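You operate a simulated robot arm through the tools that you are given. There is no shell and no other tool. Be economical: measure what you need, move in short steps, check, and stop when the job is done.

You run a simulated two-armed robot. Do the job below in one go: nothing can be reset, and whatever is moved stays where it is left.

Task
Take the plain cloth from the bare end of the steel table and lay it out flat on the top of the laid duvet.

Only the result counts: the job must be done as asked and must still hold three seconds after the hand-in. Knocking over, shifting, dropping, spilling or breaking anything else fails it. Flat cloth is picked up by pressing the open fingertips on it (5 to 10 N) and closing them slowly along it; thin cloth reads only 2 to 8 mm in the jaws.

Robot
Two 7-joint arms with two-finger parallel grippers on one trunk, on a base that drives. Base frame: it is fixed to the floor where the robot stands at the start and does not move with it; the origin is under the middle of the robot, x ahead of it, y to its left, z up; the surface under the hand at the start is at about z = 78. Readings come in cm, degrees, newtons and seconds.
The left shoulder is at the start at [2, 11.3, 107.2], the right one opposite. With the tool pointing down near the work surface each hand reaches from about 24 to 62 cm from the robot's upright axis, wherever it stands, measured 20 degrees to its own side. Places, roughly: top of the laid duvet [240, 0, 80]. Payload 1.57 kg a hand.
The tool frame of a hand sits at the grasp point between the pads (the TCP): z along the fingers, y along the line on which they close. The tips reach 3 cm beyond it. The gripper opens to 8 cm. The fingers are 1.7 cm wide and 1.2 cm thick; the gripper's body (4 by 8.2 cm) begins 8 cm behind the TCP.
Orientation is that of the tool frame in the base frame, as a unit quaternion [w, x, y, z]. With the fingers straight down and closing along the base's y, the tool's x points along the base's -x, its y along +y and its z along -z.

Tools
- The arms move only by the tool jog_arm. It takes "left_rows", "right_rows" or both (then of equal length, played together; a hand with none holds still); each is a list of rows, each an object of numbers (a shift or turn left out is 0, a gripper value left out holds the last): "dx", "dy", "dz": the shift along the tool's x, y, z in units of 20 mm (1.0 is 20 mm); "ax", "ay", "az": the turn, a rotation vector about the tool's x, y, z in units of 4 degrees (1.0 is 4 degrees); "grip": the finger opening in cm, from 0 to 8. In form: [{"dx": .., "dy": .., "dz": .., "ax": .., "ay": .., "az": .., "grip": ..}, ...]. A call has 1 to 20 rows; each row shifts and turns the commanded pose from where the row before left it, along the tool's axes as they then stand. A call with a number of a shift or a turn outside -1 to 1 is refused whole. Each row takes 0.2 s and may step no farther than 5 cm and 8.6 degrees from the row before; otherwise, or with a gripper value out of range, the whole call is refused. Where a pose cannot be reached the arm comes as near as it can. A force on the tool above 40 N (or 10 N above the force at the start of the call, whichever is more), or a blocked arm, ends the call early, and 0.2 s more pass. Each finger travels about 4.5 cm/s and halts on what it meets, pressing with about 29 N; the grip force reading is that of the motor and also rises with nothing between the fingers. The clock runs only during rows and for 0.2 s after the last one: add rows that do not move to give the fingers time. It gives the time, the measured TCP pose, the force on the tool (base axes), the opening and the grip force at its end, in the units of the frame above (readings bear some noise), with the torque about the TCP (base axes, N m) and any sound that the robot's microphone picked up, and new pictures: "show" is both (left out), scene, wrist or none (wrist: the cameras of the hands that moved).
- Cameras (640 x 400 px; columns grow to the right, rows downward): "scene" is now at [9.6, 0.27, 118.91]; the picture's right is [0.05, -1.00, 0.00], its down [-0.64, -0.03, -0.76] and it looks along [0.76, 0.04, -0.65] (base axes); focal length 272 px, centre (320, 200). "left" rides on the left gripper at [7.2, 0.7, -12.2] in its tool frame; the picture's right is [-0.09, 1.00, 0.00], its down [-0.84, -0.08, -0.54] and it looks along [-0.54, -0.05, 0.84] (tool axes); focal length 238 px, centre (320, 200). "right" rides on the right gripper at [7.2, -0.7, -12.2] in its tool frame; the picture's right is [0.09, 1.00, 0.00], its down [-0.84, 0.08, -0.54] and it looks along [-0.54, 0.05, 0.84] (tool axes); focal length 238 px, centre (320, 200). There is no depth. A picture from a camera that has moved, and an enlarged one, comes with that camera's place and axes in the base frame and with its lens.
- raise_lower(by): slides the trunk up (or, below 0, down) by that many cm; the arms and the scene camera ride with it, the base frame stays. It gives what a move gives, with no picture.
- roll_base(legs): drives the robot by 1 to 6 legs, each [ahead, left, turn to the left] in cm, cm and degrees, along the robot's own axes; the way and the turn of a leg run together, so that a leg with both is an arc; at most 150 cm and 180 degrees a leg. The arms and the cameras ride along, it lands a little off, and it stops where it bumps. It gives what a move gives, and a new picture of the scene camera.
- pan_tilt(pan, tilt): turns the head with the scene camera to pan (to the left, within 80 degrees either way) and tilt (down, from -29 to 69), counted from straight ahead of the robot. It gives what a move gives, and a new picture of the scene camera.
- close_up(camera, box): a new picture of the part [left, top, right, bottom] of that camera's present view, enlarged. No time passes.
- close_job(): hands the job in; it is judged then, once.

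Go step by step. Nothing tells you exact positions but the pictures and the camera data: compare them with the known pose of the tool, close in by small moves and look again before you grip or let go. The budget is 120 turns and 260 pictures, counting those below and the enlarged ones. Unless the task says otherwise, let go and move clear before handing in, and close with one line.

The tools are called by a JSON object that holds its "name" and its "arguments". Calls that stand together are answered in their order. jog_arm: Moves the arms, as the interface text tells. Its arguments: {"type":"object","properties":{"left_rows":{"type":"array","items":{"type":"object","properties":{"dx":{"type":"number"},"dy":{"type":"number"},"dz":{"type":"number"},"ax":{"type":"number"},"ay":{"type":"number"},"az":{"type":"number"},"grip":{"type":"number"}}}},"right_rows":{"type":"array","items":{"type":"object","properties":{"dx":{"type":"number"},"dy":{"type":"number"},"dz":{"type":"number"},"ax":{"type":"number"},"ay":{"type":"number"},"az":{"type":"number"},"grip":{"type":"number"}}}},"show":{"type":"string","enum":["both","scene","wrist","none"]}},"required":[]} The other tools are called the same way: raise_lower (by) slides the trunk up or down; roll_base (legs) drives the base; pan_tilt (pan, tilt) turns the head that bears the scene camera; close_up (camera, box) takes an enlarged picture of a part of a camera's view; close_job () hands the job in.

At the start:

```text
clock: 0.0
left_tool_pos: [41.72, 22.09, 101.44]
left_tcp_rot: [0.001, -0.001, 1.0, 0.0]
left_contact_force: [-0.3, 0.0, -0.4]
left_wrist_torque: [0.02, -0.02, -0.01]
left_grip_width: 8.0
left_finger_force: 0.1
right_tool_pos: [44.91, -21.76, 95.31]
right_tcp_rot: [0.001, -0.001, 1.0, 0.0]
right_contact_force: [-0.2, 1.1, 0.5]
right_wrist_torque: [0.01, 0.01, 0.0]
right_grip_width: 8.0
right_finger_force: 0.0
trunk travel left (down, up): [-12.5, 44.5]
robot x, y, heading: [-0.3, -0.0, -0.0]
head pan, tilt: [2.9, 40.2]
```

scene: 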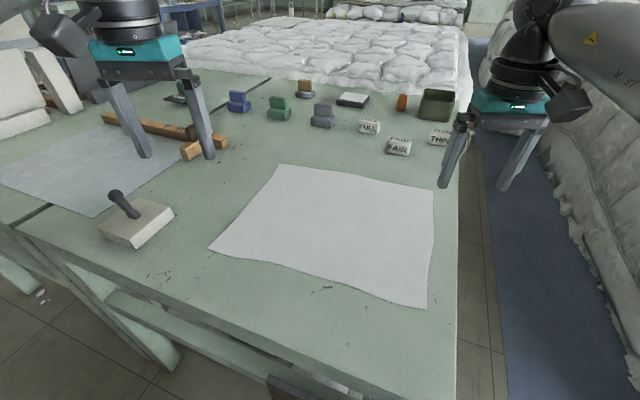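
right: 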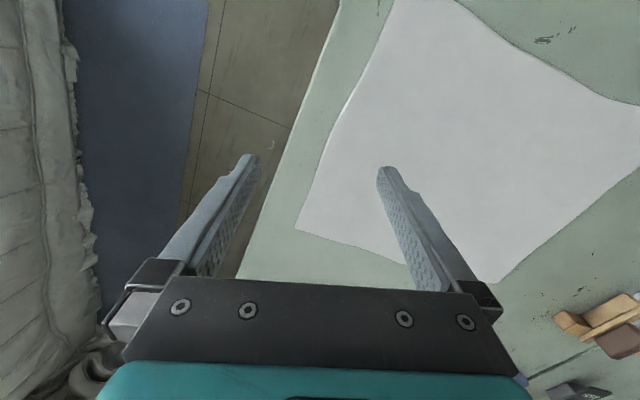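
left: 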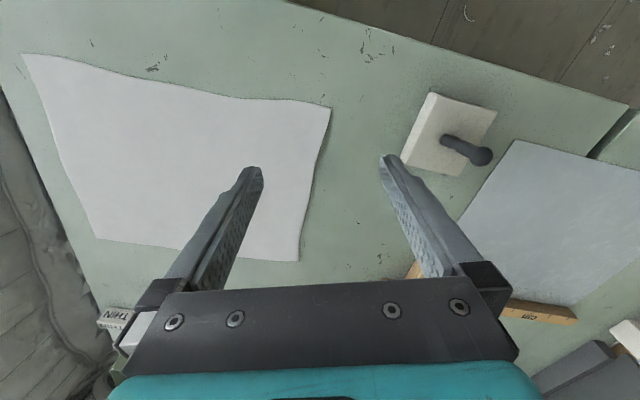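

I see a white cloth in front of me on the green table, a bluish sheet at the left, and quilted things farther off. I look closer before moving anything.

{"name": "close_up", "arguments": {"camera": "scene", "box": [160, 0, 480, 200]}}

{"name": "close_up", "arguments": {"camera": "scene", "box": [0, 80, 240, 260]}}

{"name": "pan_tilt", "arguments": {"pan": 0, "tilt": 12}}

```text
2.00 times, centred on (320, 100) of scene
camera zoom: at [9.6, 0.27, 118.91], right [0.05, -1.0, 0.0], down [-0.64, -0.03, -0.76], along [0.76, 0.04, -0.65], focal length 545 px, centre (320, 400)
```

zoom: 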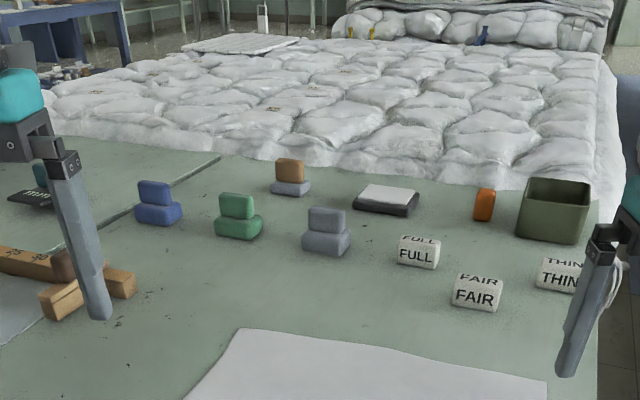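

```text
2.22 times, centred on (120, 170) of scene
camera zoom: at [9.6, 0.27, 118.91], right [0.05, -1.0, 0.0], down [-0.64, -0.03, -0.76], along [0.76, 0.04, -0.65], focal length 606 px, centre (764, 267)
```

zoom: 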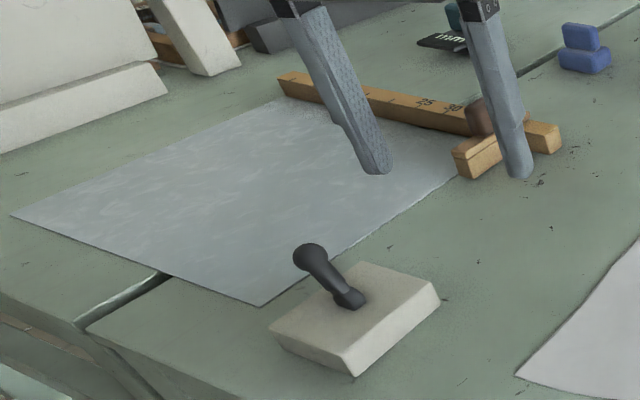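

```text
clock: 0.9
left_tool_pos: [41.76, 22.13, 101.55]
left_tcp_rot: [-0.001, -0.001, 1.0, 0.0]
left_contact_force: [-0.4, 0.0, 0.3]
left_wrist_torque: [0.03, -0.02, -0.01]
left_grip_width: 7.99
left_finger_force: 0.0
right_tool_pos: [44.8, -21.79, 95.4]
right_tcp_rot: [0.0, 0.0, 1.0, 0.0]
right_contact_force: [0.0, 0.2, -0.5]
right_wrist_torque: [0.01, 0.0, 0.04]
right_grip_width: 8.01
right_finger_force: 0.0
trunk travel left (down, up): [-12.5, 44.5]
robot x, y, heading: [-0.22, -0.36, -0.1]
head pan, tilt: [0.0, 12.0]
camera scene: at [10.44, -0.16, 123.38], right [0.0, -1.0, 0.0], down [-0.21, 0.0, -0.98], along [0.98, 0.0, -0.21], focal length 272 px, centre (320, 200)
```

scene: 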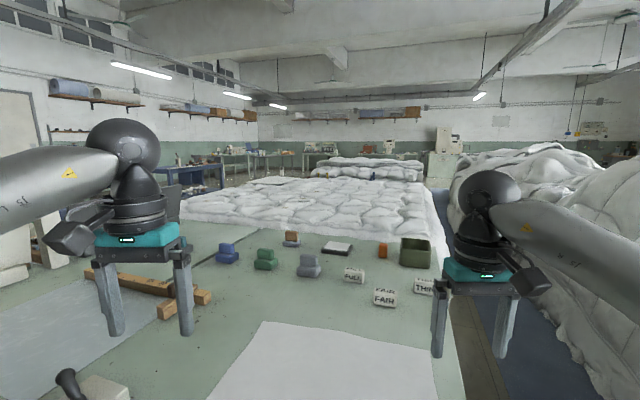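

The cloth lies roughly with corners (32,-15), (42,24), (71,14), (62,-24), about 40 x 31 cm. The duvet covers x from 146 to about 309. I check the aisle to the right.

{"name": "pan_tilt", "arguments": {"pan": -50, "tilt": 30}}

{"name": "pan_tilt", "arguments": {"pan": -15, "tilt": 35}}

```text
clock: 2.1
left_tool_pos: [41.71, 22.02, 101.56]
left_tcp_rot: [0.0, 0.0, 1.0, 0.0]
left_contact_force: [-0.4, 0.1, 0.0]
left_wrist_torque: [-0.01, 0.0, 0.02]
left_grip_width: 8.02
left_finger_force: 0.1
right_tool_pos: [44.91, -21.77, 95.38]
right_tcp_rot: [-0.001, 0.0, 1.0, 0.001]
right_contact_force: [-0.8, 0.3, 0.1]
right_wrist_torque: [-0.02, 0.0, -0.02]
right_grip_width: 7.99
right_finger_force: 0.0
trunk travel left (down, up): [-12.5, 44.5]
robot x, y, heading: [0.02, -0.14, 0.1]
head pan, tilt: [-50.0, 30.0]
camera scene: at [6.94, -7.08, 120.48], right [-0.77, -0.64, 0.0], down [-0.32, 0.38, -0.87], along [0.56, -0.66, -0.5], focal length 272 px, centre (320, 200)
```

scene: 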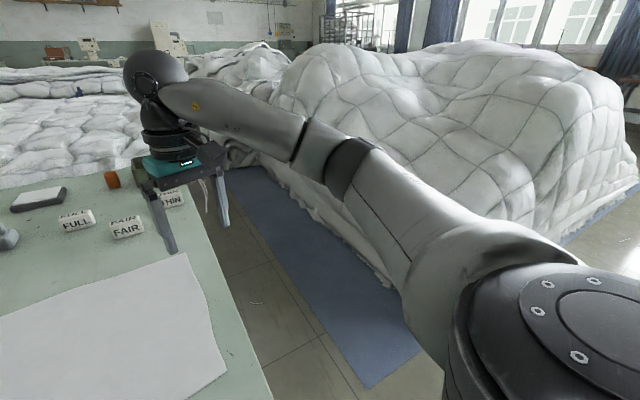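

```text
clock: 3.1
left_tool_pos: [41.72, 22.04, 101.47]
left_tcp_rot: [0.0, -0.001, 1.0, 0.0]
left_contact_force: [-0.5, 0.5, -0.6]
left_wrist_torque: [0.02, -0.02, 0.02]
left_grip_width: 8.01
left_finger_force: 0.1
right_tool_pos: [44.93, -21.82, 95.47]
right_tcp_rot: [-0.001, 0.0, 1.0, 0.0]
right_contact_force: [1.1, -0.2, 0.2]
right_wrist_torque: [0.0, 0.01, 0.02]
right_grip_width: 8.02
right_finger_force: 0.1
trunk travel left (down, up): [-12.5, 44.5]
robot x, y, heading: [0.25, 0.04, 0.1]
head pan, tilt: [-15.0, 35.0]
camera scene: at [9.62, -2.45, 119.7], right [-0.26, -0.97, 0.0], down [-0.55, 0.15, -0.82], along [0.79, -0.21, -0.57], focal length 272 px, centre (320, 200)
```

scene: 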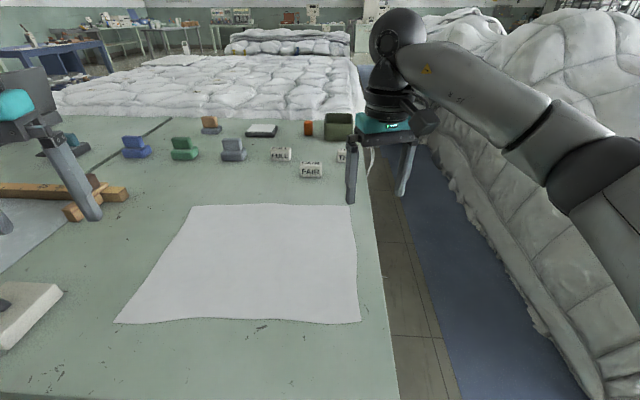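

The whole room (table, cloth, duvet, aisle) is turned about -19° from my axes. The aisle right of the table is about 85 cm wide and serves the duvet's side. I turn both hands to match the cloth and hover over its two near corners.

{"name": "jog_arm", "arguments": {"right_rows": [{"az": 0.95, "dx": 0.8, "dy": 0.34, "dz": 0.5, "grip": 4}, {"az": 0.95, "dx": 0.8, "dy": 0.34, "dz": 0.5}, {"az": 0.95, "dx": 0.8, "dy": 0.34, "dz": 0.5}, {"az": 0.95, "dx": 0.8, "dy": 0.34, "dz": 0.5}, {"az": 0.95, "dx": 0.8, "dy": 0.34, "dz": 0.5}, {"dx": 0.8, "dy": 0.34, "dz": 0.5}, {"dx": 0.8, "dy": 0.34, "dz": 0.5}, {"dx": 0.8, "dy": 0.34, "dz": 0.5}, {}], "left_rows": [{"az": 0.95, "dx": -0.1, "dy": -0.1, "dz": 0.9, "grip": 4}, {"az": 0.95, "dx": -0.1, "dy": -0.1, "dz": 0.9}, {"az": 0.95, "dx": -0.1, "dy": -0.1, "dz": 0.9}, {"az": 0.95, "dx": -0.1, "dy": -0.1, "dz": 0.9}, {"az": 0.95, "dx": -0.1, "dy": -0.1, "dz": 0.9}, {"dx": -0.1, "dy": -0.1, "dz": 0.9}, {"dx": -0.1, "dy": -0.1, "dz": 0.9}, {"dx": -0.1, "dy": -0.1, "dz": 0.9}, {}]}}

{"name": "pan_tilt", "arguments": {"pan": 0, "tilt": 60}}

```text
clock: 5.1
left_tool_pos: [43.01, 20.01, 86.77]
left_tcp_rot: [0.0, 0.165, 0.986, 0.0]
left_contact_force: [-0.4, 0.0, 0.6]
left_wrist_torque: [-0.01, 0.01, -0.02]
left_grip_width: 4.01
left_finger_force: 0.0
right_tool_pos: [33.83, -13.83, 87.24]
right_tcp_rot: [0.001, 0.165, 0.986, 0.0]
right_contact_force: [0.1, -0.2, 0.2]
right_wrist_torque: [-0.01, 0.01, 0.01]
right_grip_width: 4.03
right_finger_force: 0.1
trunk travel left (down, up): [-12.5, 44.5]
robot x, y, heading: [-0.06, 0.47, -0.1]
head pan, tilt: [-15.0, 35.0]
camera scene: at [9.63, -2.44, 119.7], right [-0.26, -0.97, 0.0], down [-0.55, 0.15, -0.82], along [0.79, -0.21, -0.57], focal length 272 px, centre (320, 200)
camera right: at [26.74, -12.13, 99.6], right [0.24, 0.97, 0.0], down [0.82, -0.2, 0.54], along [0.53, -0.13, -0.84], focal length 238 px, centre (320, 200)
camera left: at [36.37, 22.94, 98.97], right [0.41, 0.91, 0.0], down [0.77, -0.34, 0.54], along [0.49, -0.22, -0.84], focal length 238 px, centre (320, 200)
```

scene: 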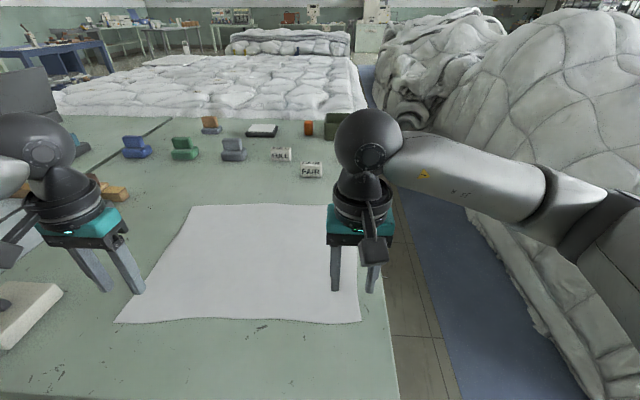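
right: 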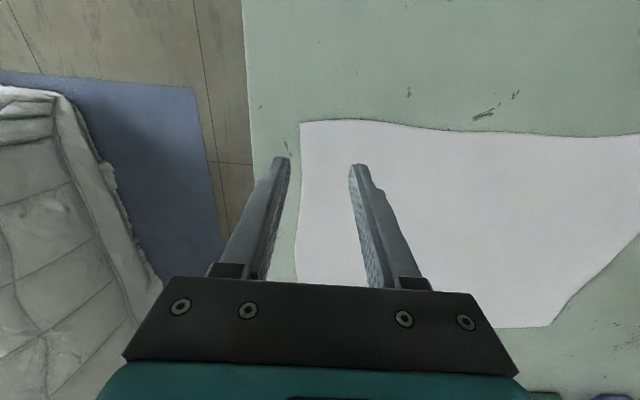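
left: 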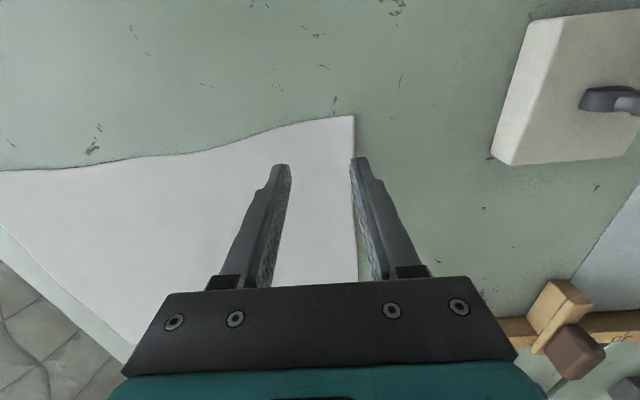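

```text
clock: 6.0
left_tool_pos: [42.92, 20.04, 86.8]
left_tcp_rot: [0.0, 0.164, 0.986, 0.001]
left_contact_force: [-0.3, -0.6, -0.1]
left_wrist_torque: [0.01, 0.03, 0.01]
left_grip_width: 4.0
left_finger_force: 0.0
right_tool_pos: [33.81, -13.93, 87.37]
right_tcp_rot: [-0.001, 0.166, 0.986, 0.0]
right_contact_force: [-1.3, 0.1, 0.6]
right_wrist_torque: [-0.01, -0.01, 0.03]
right_grip_width: 4.02
right_finger_force: 0.2
trunk travel left (down, up): [-12.5, 44.5]
robot x, y, heading: [0.14, -0.09, -0.0]
head pan, tilt: [0.0, 60.0]
camera scene: at [7.79, -0.16, 116.27], right [0.0, -1.0, 0.0], down [-0.87, 0.0, -0.5], along [0.5, 0.0, -0.87], focal length 272 px, centre (320, 200)
```

scene: 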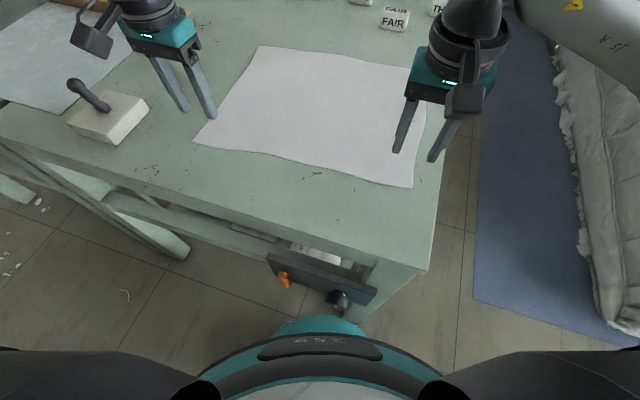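

Corners from the wrist cameras are right (31.9,-15.1) and left (41.9,23.6), and the hands sit nearly right. I shift slightly and descend to just above the cloth.

{"name": "jog_arm", "arguments": {"right_rows": [{"dy": 0.4, "dx": -0.1, "dz": 0.6}, {"dy": 0.4, "dz": 0.6}, {"dz": 0.6}, {"dz": 0.6}, {"dz": 0.4}, {}], "left_rows": [{"dx": -0.1, "dz": 0.6}, {"dz": 0.5}, {"dz": 0.5}, {"dz": 0.5}, {"dz": 0.4}, {}], "show": "wrist"}}

```text
clock: 7.4
left_tool_pos: [43.1, 20.14, 82.1]
left_tcp_rot: [0.0, 0.164, 0.986, 0.0]
left_contact_force: [-0.3, 0.1, 0.1]
left_wrist_torque: [-0.03, 0.0, 0.0]
left_grip_width: 4.0
left_finger_force: 0.1
right_tool_pos: [34.4, -12.36, 81.64]
right_tcp_rot: [0.001, 0.165, 0.986, 0.0]
right_contact_force: [0.0, -0.5, 0.6]
right_wrist_torque: [0.02, 0.01, 0.0]
right_grip_width: 3.99
right_finger_force: 0.0
trunk travel left (down, up): [-12.5, 44.5]
robot x, y, heading: [0.12, -0.4, 0.4]
head pan, tilt: [0.0, 60.0]
camera right: at [27.4, -10.63, 93.99], right [0.24, 0.97, 0.0], down [0.82, -0.2, 0.54], along [0.53, -0.13, -0.84], focal length 238 px, centre (320, 200)
camera left: at [36.55, 22.92, 94.16], right [0.41, 0.91, 0.0], down [0.77, -0.34, 0.54], along [0.49, -0.22, -0.84], focal length 238 px, centre (320, 200)
```

right: 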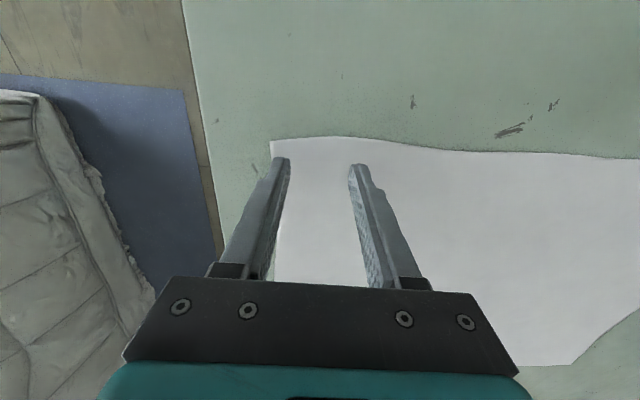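
left: 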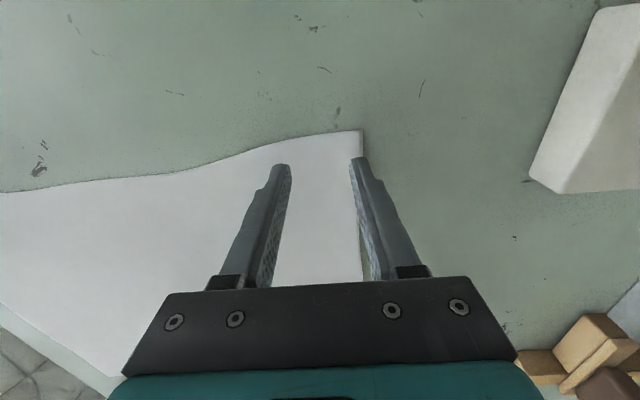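

Both hands are about 1 cm above the cloth, and the left outer finger is close to the side edge, so I move it inward a little. Then I press down in small steps.

{"name": "jog_arm", "arguments": {"right_rows": [{"dz": 0.1}, {"dz": 0.1}, {"dz": 0.05}, {}], "left_rows": [{"dy": -0.35, "dz": 0.15}, {"dz": 0.15}, {"dz": 0.15}, {}], "show": "none"}}

```text
clock: 8.4
left_tool_pos: [42.86, 19.34, 81.15]
left_tcp_rot: [0.0, 0.164, 0.986, 0.0]
left_contact_force: [1.2, 0.1, 0.9]
left_wrist_torque: [0.0, -0.01, 0.01]
left_grip_width: 4.02
left_finger_force: 0.2
right_tool_pos: [34.37, -12.45, 81.21]
right_tcp_rot: [0.0, 0.165, 0.986, 0.0]
right_contact_force: [0.5, -0.9, 0.4]
right_wrist_torque: [-0.04, 0.02, -0.01]
right_grip_width: 4.03
right_finger_force: 0.1
trunk travel left (down, up): [-12.5, 44.5]
robot x, y, heading: [0.12, -0.27, -0.4]
head pan, tilt: [0.0, 60.0]
```

{"name": "jog_arm", "arguments": {"right_rows": [{"dz": 0.1}, {}], "left_rows": [{"dz": 0.1}, {}], "show": "none"}}

```text
clock: 9.0
left_tool_pos: [42.86, 19.33, 81.25]
left_tcp_rot: [0.002, 0.165, 0.986, -0.001]
left_contact_force: [-1.2, -2.7, 11.1]
left_wrist_torque: [-0.04, 0.04, 0.01]
left_grip_width: 3.99
left_finger_force: 0.1
right_tool_pos: [34.16, -12.32, 81.19]
right_tcp_rot: [0.003, 0.165, 0.986, 0.0]
right_contact_force: [1.7, -1.2, 14.0]
right_wrist_torque: [-0.27, 0.03, 0.08]
right_grip_width: 4.02
right_finger_force: 0.0
trunk travel left (down, up): [-12.5, 44.5]
robot x, y, heading: [-0.06, 0.18, -0.1]
head pan, tilt: [0.0, 60.0]
```

Contact is made at 11 N and 14 N, a bit too hard. I ease off slightly and check.

{"name": "jog_arm", "arguments": {"right_rows": [{"dz": -0.04}, {}], "left_rows": [{"dz": -0.025}, {}], "show": "none"}}

```text
clock: 9.6
left_tool_pos: [42.81, 19.34, 81.19]
left_tcp_rot: [0.002, 0.164, 0.986, -0.001]
left_contact_force: [-0.1, -3.7, 14.2]
left_wrist_torque: [-0.06, 0.03, 0.04]
left_grip_width: 4.01
left_finger_force: 0.0
right_tool_pos: [34.33, -12.44, 81.18]
right_tcp_rot: [0.001, 0.165, 0.986, 0.0]
right_contact_force: [2.5, 0.4, 12.6]
right_wrist_torque: [-0.18, 0.03, 0.05]
right_grip_width: 4.01
right_finger_force: 0.0
trunk travel left (down, up): [-12.5, 44.5]
robot x, y, heading: [-0.06, 0.36, -0.2]
head pan, tilt: [0.0, 60.0]
```

{"name": "jog_arm", "arguments": {"right_rows": [{"dz": -0.05}, {}, {}], "left_rows": [{"dz": -0.05}, {}, {}], "show": "none"}}

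```text
clock: 10.4
left_tool_pos: [42.87, 19.33, 81.14]
left_tcp_rot: [0.0, 0.164, 0.986, 0.0]
left_contact_force: [1.0, 1.0, 8.6]
left_wrist_torque: [0.02, 0.0, 0.02]
left_grip_width: 3.99
left_finger_force: 0.1
right_tool_pos: [34.11, -12.37, 81.21]
right_tcp_rot: [-0.002, 0.165, 0.986, 0.001]
right_contact_force: [-0.3, -0.3, 0.8]
right_wrist_torque: [-0.02, 0.01, -0.04]
right_grip_width: 4.0
right_finger_force: 0.0
trunk travel left (down, up): [-12.5, 44.5]
robot x, y, heading: [-0.07, -0.02, -0.2]
head pan, tilt: [0.0, 60.0]
```

Left presses 8.6 N; right needs a touch more. I then close both slowly.

{"name": "jog_arm", "arguments": {"right_rows": [{"dz": 0.035}, {}, {"grip": 3.7}, {"grip": 3.4}, {"grip": 3.1}, {"grip": 2.8}, {"grip": 2.5}, {"grip": 2.2}, {"grip": 1.9}, {"grip": 1.6}, {"grip": 1.3}, {"grip": 1.0}, {"grip": 0.7}, {"grip": 0.4}, {"grip": 0.2}, {"grip": 0}, {}, {}], "left_rows": [{}, {}, {"grip": 3.7}, {"grip": 3.4}, {"grip": 3.1}, {"grip": 2.8}, {"grip": 2.5}, {"grip": 2.2}, {"grip": 1.9}, {"grip": 1.6}, {"grip": 1.3}, {"grip": 1.0}, {"grip": 0.7}, {"grip": 0.4}, {"grip": 0.2}, {"grip": 0}, {}, {}]}}

```text
clock: 14.2
left_tool_pos: [43.02, 19.23, 81.11]
left_tcp_rot: [0.0, 0.164, 0.986, -0.001]
left_contact_force: [0.1, -0.1, 4.3]
left_wrist_torque: [0.0, -0.03, 0.01]
left_grip_width: 0.25
left_finger_force: 23.7
right_tool_pos: [34.29, -12.49, 81.13]
right_tcp_rot: [0.001, 0.165, 0.986, 0.0]
right_contact_force: [0.0, -0.2, 5.1]
right_wrist_torque: [-0.01, 0.02, 0.03]
right_grip_width: 0.01
right_finger_force: 21.4
trunk travel left (down, up): [-12.5, 44.5]
robot x, y, heading: [0.13, 0.13, -0.1]
head pan, tilt: [0.0, 60.0]
camera scene: at [7.74, -0.17, 116.27], right [0.0, -1.0, 0.0], down [-0.87, 0.0, -0.5], along [0.5, 0.0, -0.87], focal length 272 px, centre (320, 200)
camera right: at [27.19, -10.63, 93.48], right [0.24, 0.97, 0.0], down [0.82, -0.2, 0.54], along [0.53, -0.13, -0.84], focal length 238 px, centre (320, 200)
camera left: at [36.23, 22.19, 93.25], right [0.41, 0.91, 0.0], down [0.77, -0.34, 0.54], along [0.49, -0.22, -0.84], focal length 238 px, centre (320, 200)
```

scene: 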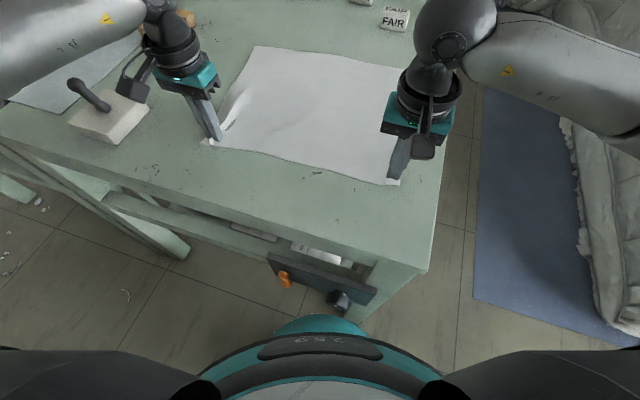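
right: 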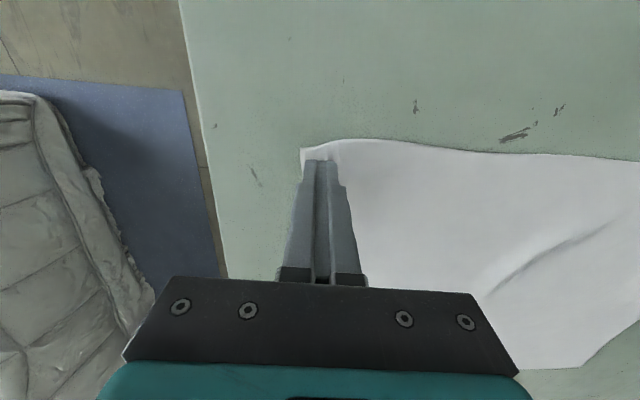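
left: 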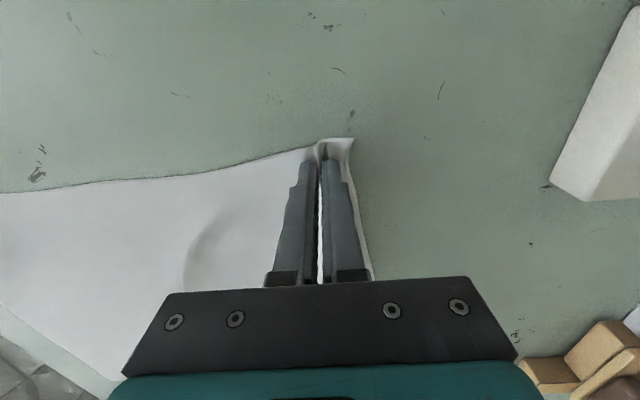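

The left hand holds the cloth (2.5 mm), but the right one slipped. I lift the right hand, shift it inward, reopen and try again with firmer pressure.

{"name": "jog_arm", "arguments": {"right_rows": [{"dz": -0.5}, {"dy": 0.8, "dx": -0.1, "grip": 4}, {}, {}, {"dz": 0.25}, {"dz": 0.15}, {}], "show": "wrist"}}

```text
clock: 15.8
left_tool_pos: [42.92, 19.3, 81.1]
left_tcp_rot: [0.0, 0.165, 0.986, 0.0]
left_contact_force: [-0.6, -0.5, 4.7]
left_wrist_torque: [0.02, 0.01, 0.0]
left_grip_width: 0.22
left_finger_force: 23.6
right_tool_pos: [34.96, -10.96, 81.39]
right_tcp_rot: [0.0, 0.165, 0.986, 0.001]
right_contact_force: [0.2, 0.0, 0.1]
right_wrist_torque: [0.02, -0.01, -0.01]
right_grip_width: 3.98
right_finger_force: 0.0
trunk travel left (down, up): [-12.5, 44.5]
robot x, y, heading: [-0.36, -0.02, 0.1]
head pan, tilt: [0.0, 60.0]
camera right: at [27.95, -9.21, 93.77], right [0.24, 0.97, 0.0], down [0.82, -0.2, 0.54], along [0.53, -0.13, -0.84], focal length 238 px, centre (320, 200)
```

right: 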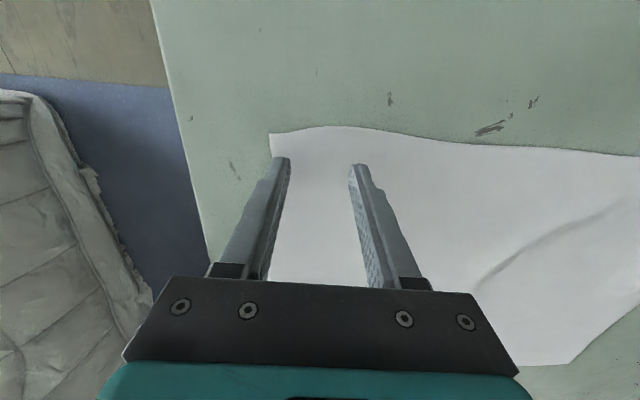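

{"name": "jog_arm", "arguments": {"right_rows": [{"dz": 0.12}, {"dz": 0.03}, {}], "show": "none"}}

```text
clock: 16.6
left_tool_pos: [42.91, 19.32, 81.13]
left_tcp_rot: [0.0, 0.164, 0.987, 0.0]
left_contact_force: [-0.1, 0.3, 4.6]
left_wrist_torque: [0.01, -0.02, 0.0]
left_grip_width: 0.24
left_finger_force: 23.7
right_tool_pos: [34.93, -10.97, 81.18]
right_tcp_rot: [0.0, 0.165, 0.986, 0.0]
right_contact_force: [0.3, -0.5, 1.7]
right_wrist_torque: [-0.04, 0.02, -0.01]
right_grip_width: 3.99
right_finger_force: 0.0
trunk travel left (down, up): [-12.5, 44.5]
robot x, y, heading: [0.56, 0.08, 0.2]
head pan, tilt: [0.0, 60.0]
```

{"name": "jog_arm", "arguments": {"right_rows": [{"dz": 0.06}, {}, {}], "show": "none"}}

```text
clock: 17.4
left_tool_pos: [42.8, 19.46, 81.07]
left_tcp_rot: [0.0, 0.164, 0.986, 0.0]
left_contact_force: [0.4, 0.1, 1.9]
left_wrist_torque: [-0.01, 0.01, 0.04]
left_grip_width: 0.22
left_finger_force: 24.0
right_tool_pos: [35.07, -10.96, 81.09]
right_tcp_rot: [0.001, 0.165, 0.986, 0.0]
right_contact_force: [-3.2, -0.3, 17.6]
right_wrist_torque: [-0.36, 0.2, -0.07]
right_grip_width: 4.01
right_finger_force: 0.2
trunk travel left (down, up): [-12.5, 44.5]
robot x, y, heading: [-0.1, 0.21, 0.1]
head pan, tilt: [0.0, 60.0]
```

{"name": "jog_arm", "arguments": {"right_rows": [{"dz": -0.035}, {}, {}], "show": "none"}}

```text
clock: 18.2
left_tool_pos: [42.82, 19.33, 81.16]
left_tcp_rot: [-0.001, 0.165, 0.986, 0.0]
left_contact_force: [-1.0, -0.1, 3.3]
left_wrist_torque: [0.0, 0.02, 0.0]
left_grip_width: 0.23
left_finger_force: 23.7
right_tool_pos: [34.95, -10.88, 81.07]
right_tcp_rot: [0.0, 0.165, 0.986, -0.001]
right_contact_force: [1.3, 1.6, 9.1]
right_wrist_torque: [-0.13, 0.03, 0.02]
right_grip_width: 3.93
right_finger_force: 0.0
trunk travel left (down, up): [-12.5, 44.5]
robot x, y, heading: [0.05, 0.07, 0.0]
head pan, tilt: [0.0, 60.0]
```

The right hand presses about 9 N, so I close it slowly.

{"name": "jog_arm", "arguments": {"right_rows": [{"grip": 3.75}, {"grip": 3.5}, {"grip": 3.25}, {"grip": 3.0}, {"grip": 2.75}, {"grip": 2.5}, {"grip": 2.25}, {"grip": 2.0}, {"grip": 1.75}, {"grip": 1.5}, {"grip": 1.25}, {"grip": 1.0}, {"grip": 0.75}, {"grip": 0.5}, {"grip": 0.25}, {"grip": 0}, {}, {}], "show": "wrist"}}

```text
clock: 22.0
left_tool_pos: [42.86, 19.22, 81.15]
left_tcp_rot: [-0.001, 0.165, 0.986, 0.0]
left_contact_force: [-2.4, -9.9, 2.5]
left_wrist_torque: [-0.3, 0.06, -0.06]
left_grip_width: 0.25
left_finger_force: 23.9
right_tool_pos: [34.98, -10.96, 81.16]
right_tcp_rot: [0.001, 0.165, 0.986, 0.002]
right_contact_force: [3.4, 11.3, 9.4]
right_wrist_torque: [0.37, -0.07, -0.02]
right_grip_width: 0.2
right_finger_force: 23.6
trunk travel left (down, up): [-12.5, 44.5]
robot x, y, heading: [-0.18, -0.01, 0.1]
head pan, tilt: [0.0, 60.0]
camera right: at [27.92, -9.19, 93.51], right [0.24, 0.97, 0.0], down [0.82, -0.2, 0.54], along [0.53, -0.13, -0.84], focal length 238 px, centre (320, 200)
```

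right: 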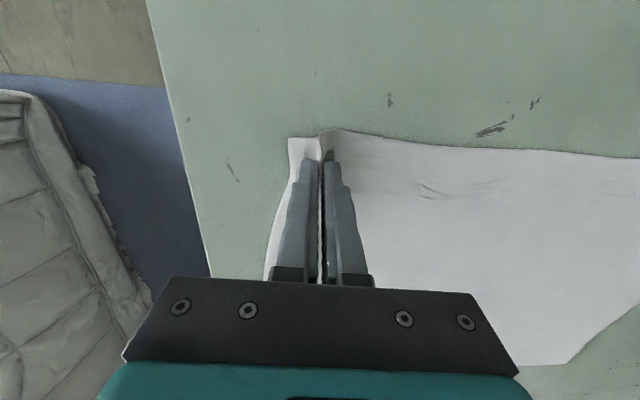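

Both hands now hold the cloth with some tension between them. I relax the tension a bit and lift.

{"name": "jog_arm", "arguments": {"right_rows": [{"dy": 0.1, "dz": -0.1}, {"dy": 0.1, "dz": -0.3}, {"dz": -0.5}, {"dz": -0.5}, {"dz": -0.5}, {"dz": -0.5}, {"dz": -0.5}, {"dz": -0.5}, {"dz": -0.5}, {}], "left_rows": [{"dy": -0.1, "dz": -0.1}, {"dy": -0.1, "dz": -0.3}, {"dz": -0.5}, {"dz": -0.5}, {"dz": -0.5}, {"dz": -0.5}, {"dz": -0.5}, {"dz": -0.5}, {"dz": -0.5}, {}], "show": "scene"}}

{"name": "raise_lower", "arguments": {"by": 36}}

{"name": "pan_tilt", "arguments": {"pan": 0, "tilt": 50}}

```text
clock: 24.2
left_tool_pos: [42.73, 18.97, 88.98]
left_tcp_rot: [0.0, 0.164, 0.986, 0.001]
left_contact_force: [-1.2, -1.6, -0.1]
left_wrist_torque: [-0.07, 0.0, 0.0]
left_grip_width: 0.22
left_finger_force: 23.5
right_tool_pos: [35.24, -10.52, 88.88]
right_tcp_rot: [0.0, 0.165, 0.986, 0.0]
right_contact_force: [1.6, 1.6, -0.2]
right_wrist_torque: [0.1, -0.02, 0.0]
right_grip_width: 0.23
right_finger_force: 23.7
trunk travel left (down, up): [-12.5, 44.5]
robot x, y, heading: [-0.15, -0.03, 0.0]
head pan, tilt: [0.0, 60.0]
camera scene: at [7.78, -0.16, 116.27], right [0.0, -1.0, 0.0], down [-0.87, 0.0, -0.5], along [0.5, 0.0, -0.87], focal length 272 px, centre (320, 200)
```

scene: 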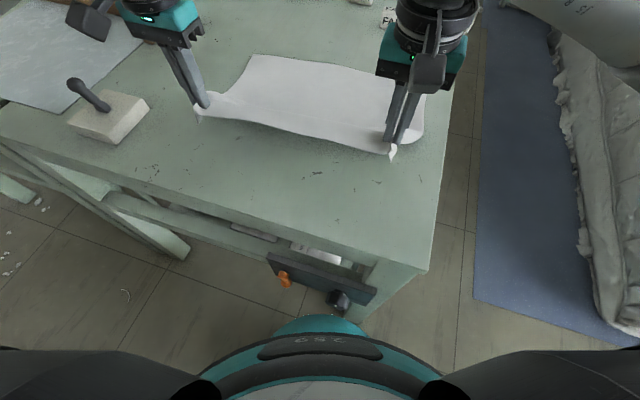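

```text
clock: 27.7
left_tool_pos: [42.92, 18.95, 124.87]
left_tcp_rot: [0.001, 0.164, 0.986, 0.0]
left_contact_force: [-0.5, -1.6, -0.5]
left_wrist_torque: [-0.02, 0.01, -0.02]
left_grip_width: 0.24
left_finger_force: 23.7
right_tool_pos: [35.23, -10.46, 124.86]
right_tcp_rot: [0.0, 0.165, 0.986, 0.0]
right_contact_force: [-0.4, 1.1, 0.1]
right_wrist_torque: [0.02, -0.02, 0.02]
right_grip_width: 0.22
right_finger_force: 23.4
trunk travel left (down, up): [-48.5, 8.5]
robot x, y, heading: [0.04, -0.01, 0.1]
head pan, tilt: [0.0, 60.0]
```

```text
clock: 28.4
left_tool_pos: [42.74, 18.98, 124.89]
left_tcp_rot: [0.001, 0.165, 0.986, 0.0]
left_contact_force: [-0.2, -2.1, -0.5]
left_wrist_torque: [-0.1, 0.01, 0.0]
left_grip_width: 0.27
left_finger_force: 23.4
right_tool_pos: [35.11, -10.44, 124.87]
right_tcp_rot: [-0.001, 0.165, 0.986, 0.0]
right_contact_force: [0.5, 1.8, -0.4]
right_wrist_torque: [0.07, -0.02, 0.02]
right_grip_width: 0.23
right_finger_force: 23.7
trunk travel left (down, up): [-48.5, 8.5]
robot x, y, heading: [0.04, -0.18, 0.1]
head pan, tilt: [0.0, 50.0]
camera scene: at [8.82, -0.16, 153.52], right [0.0, -1.0, 0.0], down [-0.77, 0.0, -0.64], along [0.64, 0.0, -0.77], focal length 272 px, centre (320, 200)
```

scene: 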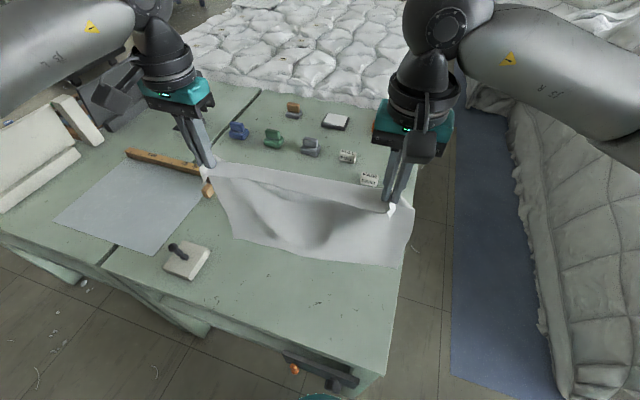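

The cloth hangs freely between both hands. I raise a bit more and look right before driving.

{"name": "raise_lower", "arguments": {"by": 8}}

{"name": "pan_tilt", "arguments": {"pan": -80, "tilt": 45}}

```text
clock: 29.6
left_tool_pos: [42.79, 18.91, 132.8]
left_tcp_rot: [0.0, 0.164, 0.986, 0.0]
left_contact_force: [0.2, -1.5, -0.4]
left_wrist_torque: [-0.01, 0.05, 0.01]
left_grip_width: 0.26
left_finger_force: 23.8
right_tool_pos: [35.08, -10.53, 132.88]
right_tcp_rot: [0.0, 0.165, 0.986, 0.001]
right_contact_force: [0.9, 2.6, 0.0]
right_wrist_torque: [0.05, 0.02, 0.01]
right_grip_width: 0.22
right_finger_force: 23.9
trunk travel left (down, up): [-56.5, 0.5]
robot x, y, heading: [0.18, 0.31, -0.1]
head pan, tilt: [0.0, 50.0]
```

```text
clock: 31.1
left_tool_pos: [42.8, 19.06, 132.8]
left_tcp_rot: [0.0, 0.163, 0.987, 0.0]
left_contact_force: [-0.9, -3.1, -0.1]
left_wrist_torque: [-0.01, 0.0, -0.03]
left_grip_width: 0.22
left_finger_force: 23.7
right_tool_pos: [35.25, -10.49, 132.84]
right_tcp_rot: [-0.001, 0.166, 0.986, 0.0]
right_contact_force: [1.2, 1.4, -0.3]
right_wrist_torque: [0.03, -0.03, 0.0]
right_grip_width: 0.23
right_finger_force: 23.7
trunk travel left (down, up): [-56.5, 0.5]
robot x, y, heading: [0.06, 0.22, -0.1]
head pan, tilt: [-80.0, 45.0]
camera scene: at [2.54, -8.17, 162.22], right [-0.98, -0.17, 0.0], down [-0.12, 0.7, -0.71], along [0.12, -0.7, -0.71], focal length 272 px, centre (320, 200)
```

scene: 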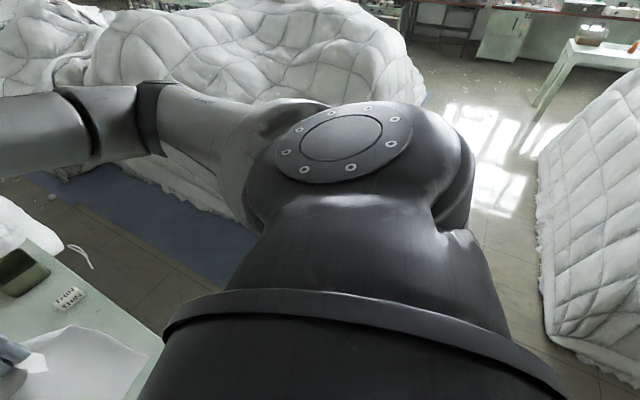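

A second heap lies behind on the right, no nearer than about x=-110, so backing 28 cm is safe. Then I turn left to face the table side-on.

{"name": "roll_base", "arguments": {"legs": [[-28, 0, 0], [0, 0, -19]]}}

```text
clock: 34.1
left_tool_pos: [18.88, 4.15, 132.88]
left_tcp_rot: [0.0, 0.322, 0.947, 0.0]
left_contact_force: [-0.2, -1.0, -0.5]
left_wrist_torque: [-0.06, 0.0, -0.03]
left_grip_width: 0.23
left_finger_force: 24.1
right_tool_pos: [2.24, -21.3, 132.87]
right_tcp_rot: [0.0, 0.323, 0.946, 0.0]
right_contact_force: [0.2, 0.9, 0.0]
right_wrist_torque: [0.06, -0.02, 0.04]
right_grip_width: 0.24
right_finger_force: 23.4
trunk travel left (down, up): [-56.5, 0.5]
robot x, y, heading: [-28.17, 0.27, -18.7]
head pan, tilt: [-80.0, 45.0]
camera scene: at [-27.97, -8.6, 162.21], right [-0.99, 0.15, 0.0], down [0.11, 0.7, -0.71], along [-0.11, -0.7, -0.71], focal length 272 px, centre (320, 200)
```

scene: 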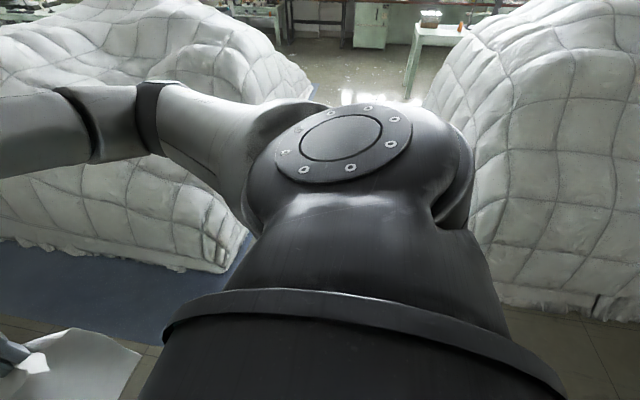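

I'm aligned with the aisle now. I step right, turn left to face along the table's width, then look toward the aisle.

{"name": "roll_base", "arguments": {"legs": [[0, -24, 0], [0, 0, 90]]}}

{"name": "pan_tilt", "arguments": {"pan": -70, "tilt": 40}}

```text
clock: 39.8
left_tool_pos: [-39.84, 23.24, 132.84]
left_tcp_rot: [0.0, -0.44, 0.898, 0.0]
left_contact_force: [1.6, -0.1, 0.0]
left_wrist_torque: [-0.01, -0.06, -0.06]
left_grip_width: 0.26
left_finger_force: 24.0
right_tool_pos: [-14.6, 6.36, 132.85]
right_tcp_rot: [0.0, -0.44, 0.898, 0.0]
right_contact_force: [-1.9, 0.6, -0.1]
right_wrist_torque: [-0.01, 0.0, -0.03]
right_grip_width: 0.2
right_finger_force: 24.2
trunk travel left (down, up): [-56.5, 0.5]
robot x, y, heading: [-35.93, -23.97, 70.9]
head pan, tilt: [-80.0, 45.0]
camera scene: at [-27.36, -23.99, 162.22], right [-0.15, -0.99, 0.0], down [-0.7, 0.11, -0.71], along [0.7, -0.11, -0.71], focal length 272 px, centre (320, 200)
```

scene: 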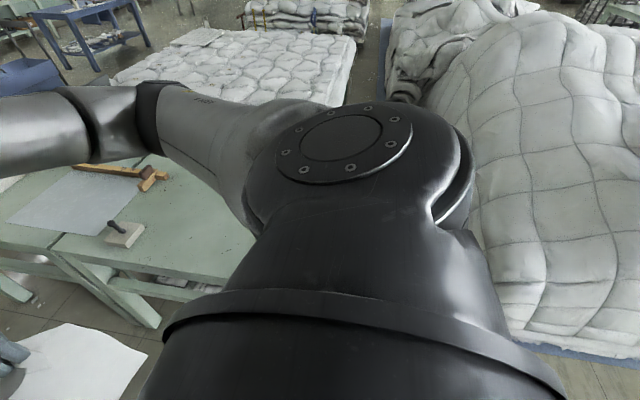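

```text
clock: 40.5
left_tool_pos: [-39.87, 23.06, 132.75]
left_tcp_rot: [-0.001, -0.439, 0.898, 0.0]
left_contact_force: [0.3, -0.9, -0.1]
left_wrist_torque: [0.0, -0.02, -0.07]
left_grip_width: 0.25
left_finger_force: 23.7
right_tool_pos: [-14.52, 6.49, 132.96]
right_tcp_rot: [0.002, -0.44, 0.898, -0.001]
right_contact_force: [-1.1, 1.3, -0.4]
right_wrist_torque: [0.02, 0.0, -0.01]
right_grip_width: 0.2
right_finger_force: 23.8
trunk travel left (down, up): [-56.5, 0.5]
robot x, y, heading: [-35.97, -23.71, 71.1]
head pan, tilt: [-70.0, 40.0]
camera scene: at [-26.88, -22.58, 162.94], right [0.02, -1.0, 0.0], down [-0.64, -0.01, -0.77], along [0.77, 0.01, -0.64], focal length 272 px, centre (320, 200)
```

scene: 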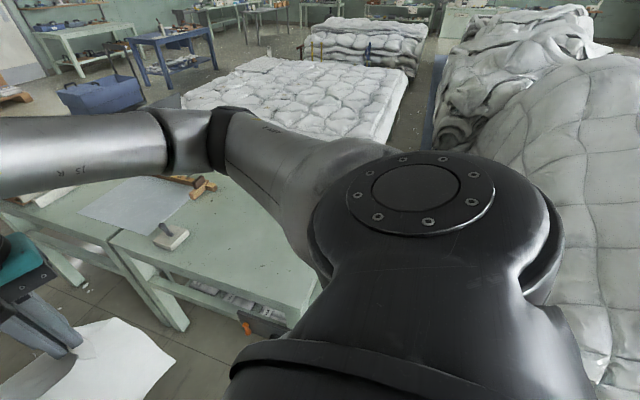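

The aisle looks clear. I strafe right along it with the cloth held high over the table edge.

{"name": "roll_base", "arguments": {"legs": [[0, -110, 0]]}}

{"name": "pan_tilt", "arguments": {"pan": -10, "tilt": 50}}

```text
clock: 46.2
left_tool_pos: [67.28, -15.07, 132.78]
left_tcp_rot: [0.0, -0.423, 0.906, 0.0]
left_contact_force: [1.1, -0.8, 0.0]
left_wrist_torque: [-0.04, -0.05, -0.04]
left_grip_width: 0.25
left_finger_force: 23.8
right_tool_pos: [92.07, -32.76, 132.9]
right_tcp_rot: [0.0, -0.423, 0.906, 0.0]
right_contact_force: [-0.5, 0.8, 0.6]
right_wrist_torque: [0.04, 0.05, 0.0]
right_grip_width: 0.22
right_finger_force: 24.1
trunk travel left (down, up): [-56.5, 0.5]
robot x, y, heading: [69.45, -61.74, 69.0]
head pan, tilt: [-70.0, 40.0]
camera scene: at [78.67, -61.18, 162.94], right [-0.02, -1.0, 0.0], down [-0.64, 0.01, -0.77], along [0.77, -0.01, -0.64], focal length 272 px, centre (320, 200)
```

scene: 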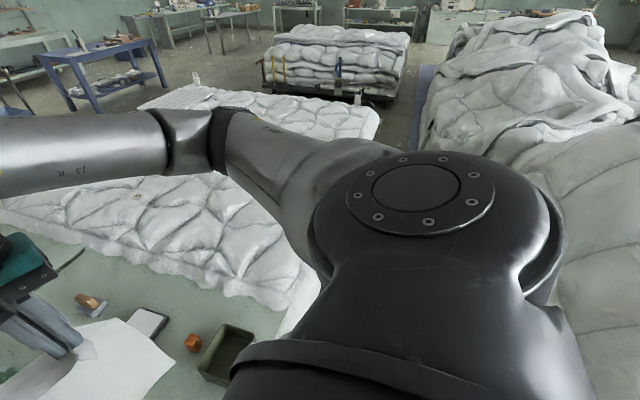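

```text
clock: 47.5
left_tool_pos: [67.37, -14.96, 132.79]
left_tcp_rot: [0.001, -0.424, 0.906, 0.0]
left_contact_force: [2.2, -1.5, -0.3]
left_wrist_torque: [-0.04, -0.01, -0.05]
left_grip_width: 0.23
left_finger_force: 23.9
right_tool_pos: [91.95, -32.69, 132.8]
right_tcp_rot: [-0.001, -0.422, 0.907, 0.0]
right_contact_force: [-1.1, 1.0, -0.5]
right_wrist_torque: [0.02, 0.03, -0.04]
right_grip_width: 0.22
right_finger_force: 23.4
trunk travel left (down, up): [-56.5, 0.5]
robot x, y, heading: [69.59, -61.75, 68.9]
head pan, tilt: [-10.0, 50.0]
camera scene: at [74.13, -54.43, 161.53], right [0.86, -0.52, 0.0], down [-0.4, -0.66, -0.64], along [0.33, 0.55, -0.77], focal length 272 px, centre (320, 200)
```

scene: 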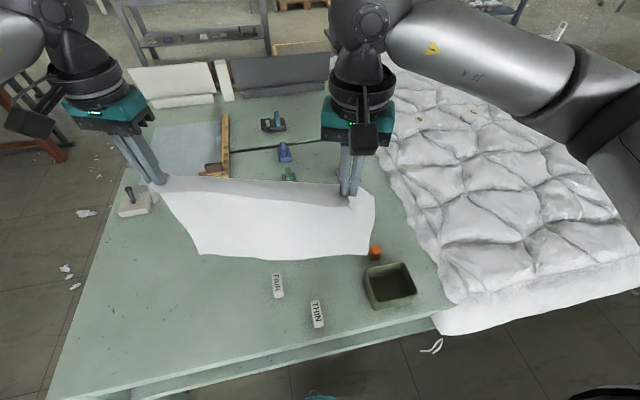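

From here the duvet's side edge runs at about e2 = -7, right along the table line. I continue right about 109 cm.

{"name": "roll_base", "arguments": {"legs": [[0, 0, 2], [0, -108, 0]]}}

```text
clock: 53.3
left_tool_pos: [166.04, -50.01, 132.86]
left_tcp_rot: [0.0, -0.437, 0.9, 0.0]
left_contact_force: [1.3, 0.3, -0.5]
left_wrist_torque: [-0.04, -0.02, -0.04]
left_grip_width: 0.22
left_finger_force: 24.3
right_tool_pos: [191.28, -66.88, 133.0]
right_tcp_rot: [0.0, -0.436, 0.9, -0.001]
right_contact_force: [-1.7, 1.3, -0.1]
right_wrist_torque: [0.02, 0.04, 0.0]
right_grip_width: 0.25
right_finger_force: 23.9
trunk travel left (down, up): [-56.5, 0.5]
robot x, y, heading: [169.75, -96.55, 70.8]
head pan, tilt: [-10.0, 50.0]
camera scene: at [173.94, -89.21, 161.52], right [0.87, -0.49, 0.0], down [-0.38, -0.67, -0.64], along [0.32, 0.56, -0.77], focal length 272 px, centre (320, 200)
```

scene: 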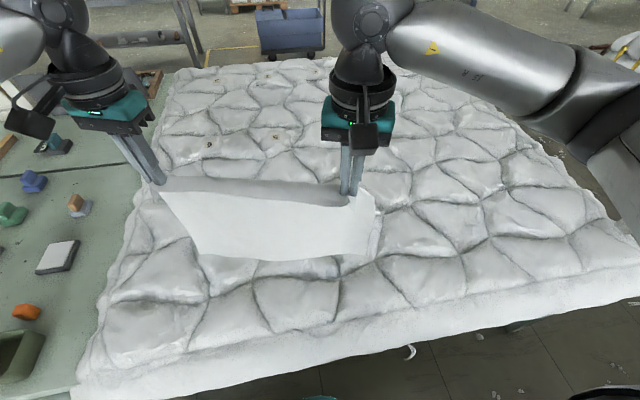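

I'm beside the duvet with the cloth hanging over it. I drive 7 cm closer, square the hands to the robot and bring them back so the free edge hangs near the duvet's near side.

{"name": "roll_base", "arguments": {"legs": [[6, 0, 0]]}}

{"name": "jog_arm", "arguments": {"left_rows": [{"az": -0.95}, {"az": -0.95}, {"az": -0.95}, {"az": -0.95}, {"az": -0.95}, {"dx": 0.856, "dy": -0.225}, {"dx": 0.856, "dy": -0.225}, {"dx": 0.856, "dy": -0.225}, {"dx": 0.856, "dy": -0.225}, {"dx": 0.856, "dy": -0.225}, {"dx": 0.856, "dy": -0.225}, {"dx": 0.856, "dy": -0.225}, {"dx": 0.856, "dy": -0.225}, {}, {}], "right_rows": [{"az": -0.95}, {"az": -0.95}, {"az": -0.95}, {"az": -0.95}, {"az": -0.95}, {"dx": 0.381, "dy": -0.275}, {"dx": 0.381, "dy": -0.275}, {"dx": 0.381, "dy": -0.275}, {"dx": 0.381, "dy": -0.275}, {"dx": 0.381, "dy": -0.275}, {"dx": 0.381, "dy": -0.275}, {"dx": 0.381, "dy": -0.275}, {"dx": 0.381, "dy": -0.275}, {}, {}], "show": "none"}}

{"name": "pan_tilt", "arguments": {"pan": 0, "tilt": 60}}

```text
clock: 54.3
left_tool_pos: [168.05, -44.19, 132.79]
left_tcp_rot: [0.0, -0.437, 0.9, -0.001]
left_contact_force: [1.5, -0.3, -0.2]
left_wrist_torque: [-0.07, -0.03, -0.07]
left_grip_width: 0.24
left_finger_force: 23.5
right_tool_pos: [193.23, -61.09, 132.86]
right_tcp_rot: [-0.001, -0.435, 0.9, 0.0]
right_contact_force: [-1.3, 1.0, -0.1]
right_wrist_torque: [-0.02, 0.06, -0.03]
right_grip_width: 0.2
right_finger_force: 24.0
trunk travel left (down, up): [-56.5, 0.5]
robot x, y, heading: [171.66, -90.89, 70.8]
head pan, tilt: [-10.0, 50.0]
camera scene: at [175.96, -83.4, 161.52], right [0.87, -0.49, 0.0], down [-0.38, -0.67, -0.64], along [0.31, 0.56, -0.77], focal length 272 px, centre (320, 200)
```

scene: 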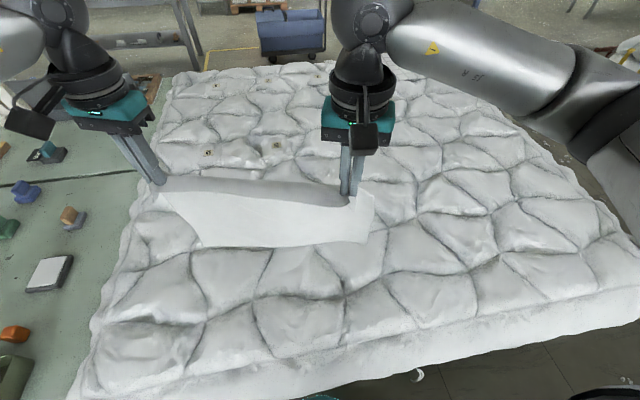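

```text
clock: 57.5
left_tool_pos: [166.88, -58.32, 132.72]
left_tcp_rot: [0.0, -0.578, 0.816, 0.0]
left_contact_force: [2.1, 0.1, -0.9]
left_wrist_torque: [-0.02, -0.01, -0.04]
left_grip_width: 0.21
left_finger_force: 23.8
right_tool_pos: [195.45, -68.57, 132.81]
right_tcp_rot: [0.001, -0.579, 0.816, 0.0]
right_contact_force: [-1.6, 1.2, -0.6]
right_wrist_torque: [0.04, 0.06, -0.03]
right_grip_width: 0.24
right_finger_force: 24.0
trunk travel left (down, up): [-56.5, 0.5]
robot x, y, heading: [171.96, -91.03, 70.6]
head pan, tilt: [-10.0, 50.0]
```

```text
clock: 58.2
left_tool_pos: [166.68, -58.29, 132.66]
left_tcp_rot: [0.0, -0.579, 0.815, 0.0]
left_contact_force: [1.9, -1.5, -0.3]
left_wrist_torque: [-0.02, -0.09, -0.08]
left_grip_width: 0.23
left_finger_force: 24.1
right_tool_pos: [195.26, -68.58, 132.82]
right_tcp_rot: [0.0, -0.579, 0.815, 0.0]
right_contact_force: [-1.8, 1.4, -0.1]
right_wrist_torque: [0.02, 0.06, -0.01]
right_grip_width: 0.2
right_finger_force: 23.5
trunk travel left (down, up): [-56.5, 0.5]
robot x, y, heading: [171.53, -90.7, 70.7]
head pan, tilt: [0.0, 60.0]
camera scene: at [174.35, -83.98, 160.27], right [0.94, -0.33, 0.0], down [-0.29, -0.82, -0.5], along [0.17, 0.47, -0.87], focal length 272 px, centre (320, 200)
```

scene: 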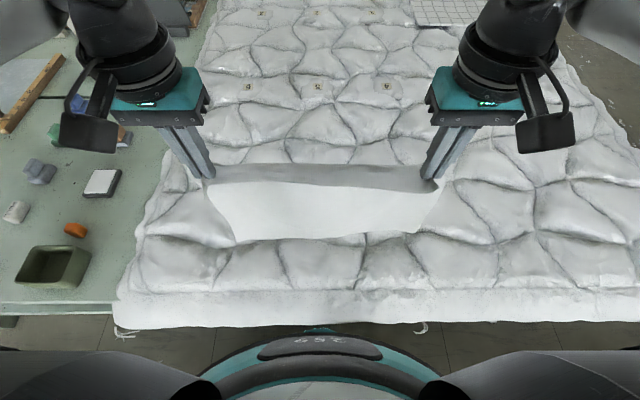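

The hands are squared, and the free edge hangs over the duvet's near strip (e2 ≈ -1, edge at -6). I lower the trunk until the free edge nearly touches.

{"name": "raise_lower", "arguments": {"by": -22}}

{"name": "pan_tilt", "arguments": {"pan": 0, "tilt": 55}}

```text
clock: 60.6
left_tool_pos: [166.76, -58.26, 110.61]
left_tcp_rot: [0.0, -0.578, 0.816, 0.0]
left_contact_force: [2.2, -1.4, -0.8]
left_wrist_torque: [-0.05, -0.06, -0.04]
left_grip_width: 0.23
left_finger_force: 24.0
right_tool_pos: [195.42, -68.56, 110.78]
right_tcp_rot: [0.001, -0.578, 0.816, 0.0]
right_contact_force: [-0.9, 0.9, 0.0]
right_wrist_torque: [0.05, 0.1, -0.03]
right_grip_width: 0.22
right_finger_force: 24.0
trunk travel left (down, up): [-34.5, 22.5]
robot x, y, heading: [171.85, -91.03, 70.9]
head pan, tilt: [0.0, 60.0]
```

```text
clock: 61.2
left_tool_pos: [166.78, -58.38, 110.69]
left_tcp_rot: [0.001, -0.579, 0.816, 0.0]
left_contact_force: [1.9, -0.8, 0.9]
left_wrist_torque: [0.01, -0.04, -0.01]
left_grip_width: 0.23
left_finger_force: 25.1
right_tool_pos: [195.39, -68.51, 110.79]
right_tcp_rot: [0.0, -0.578, 0.816, 0.001]
right_contact_force: [-2.1, 1.1, -0.4]
right_wrist_torque: [0.02, 0.11, -0.01]
right_grip_width: 0.2
right_finger_force: 24.1
trunk travel left (down, up): [-34.5, 22.5]
robot x, y, heading: [171.72, -91.17, 70.7]
head pan, tilt: [0.0, 55.0]
camera scene: at [174.52, -83.46, 138.87], right [0.94, -0.33, 0.0], down [-0.27, -0.77, -0.57], along [0.19, 0.54, -0.82], focal length 272 px, centre (320, 200)
```

scene: 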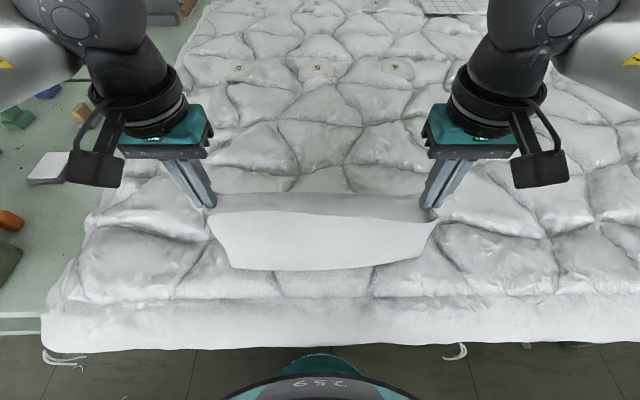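

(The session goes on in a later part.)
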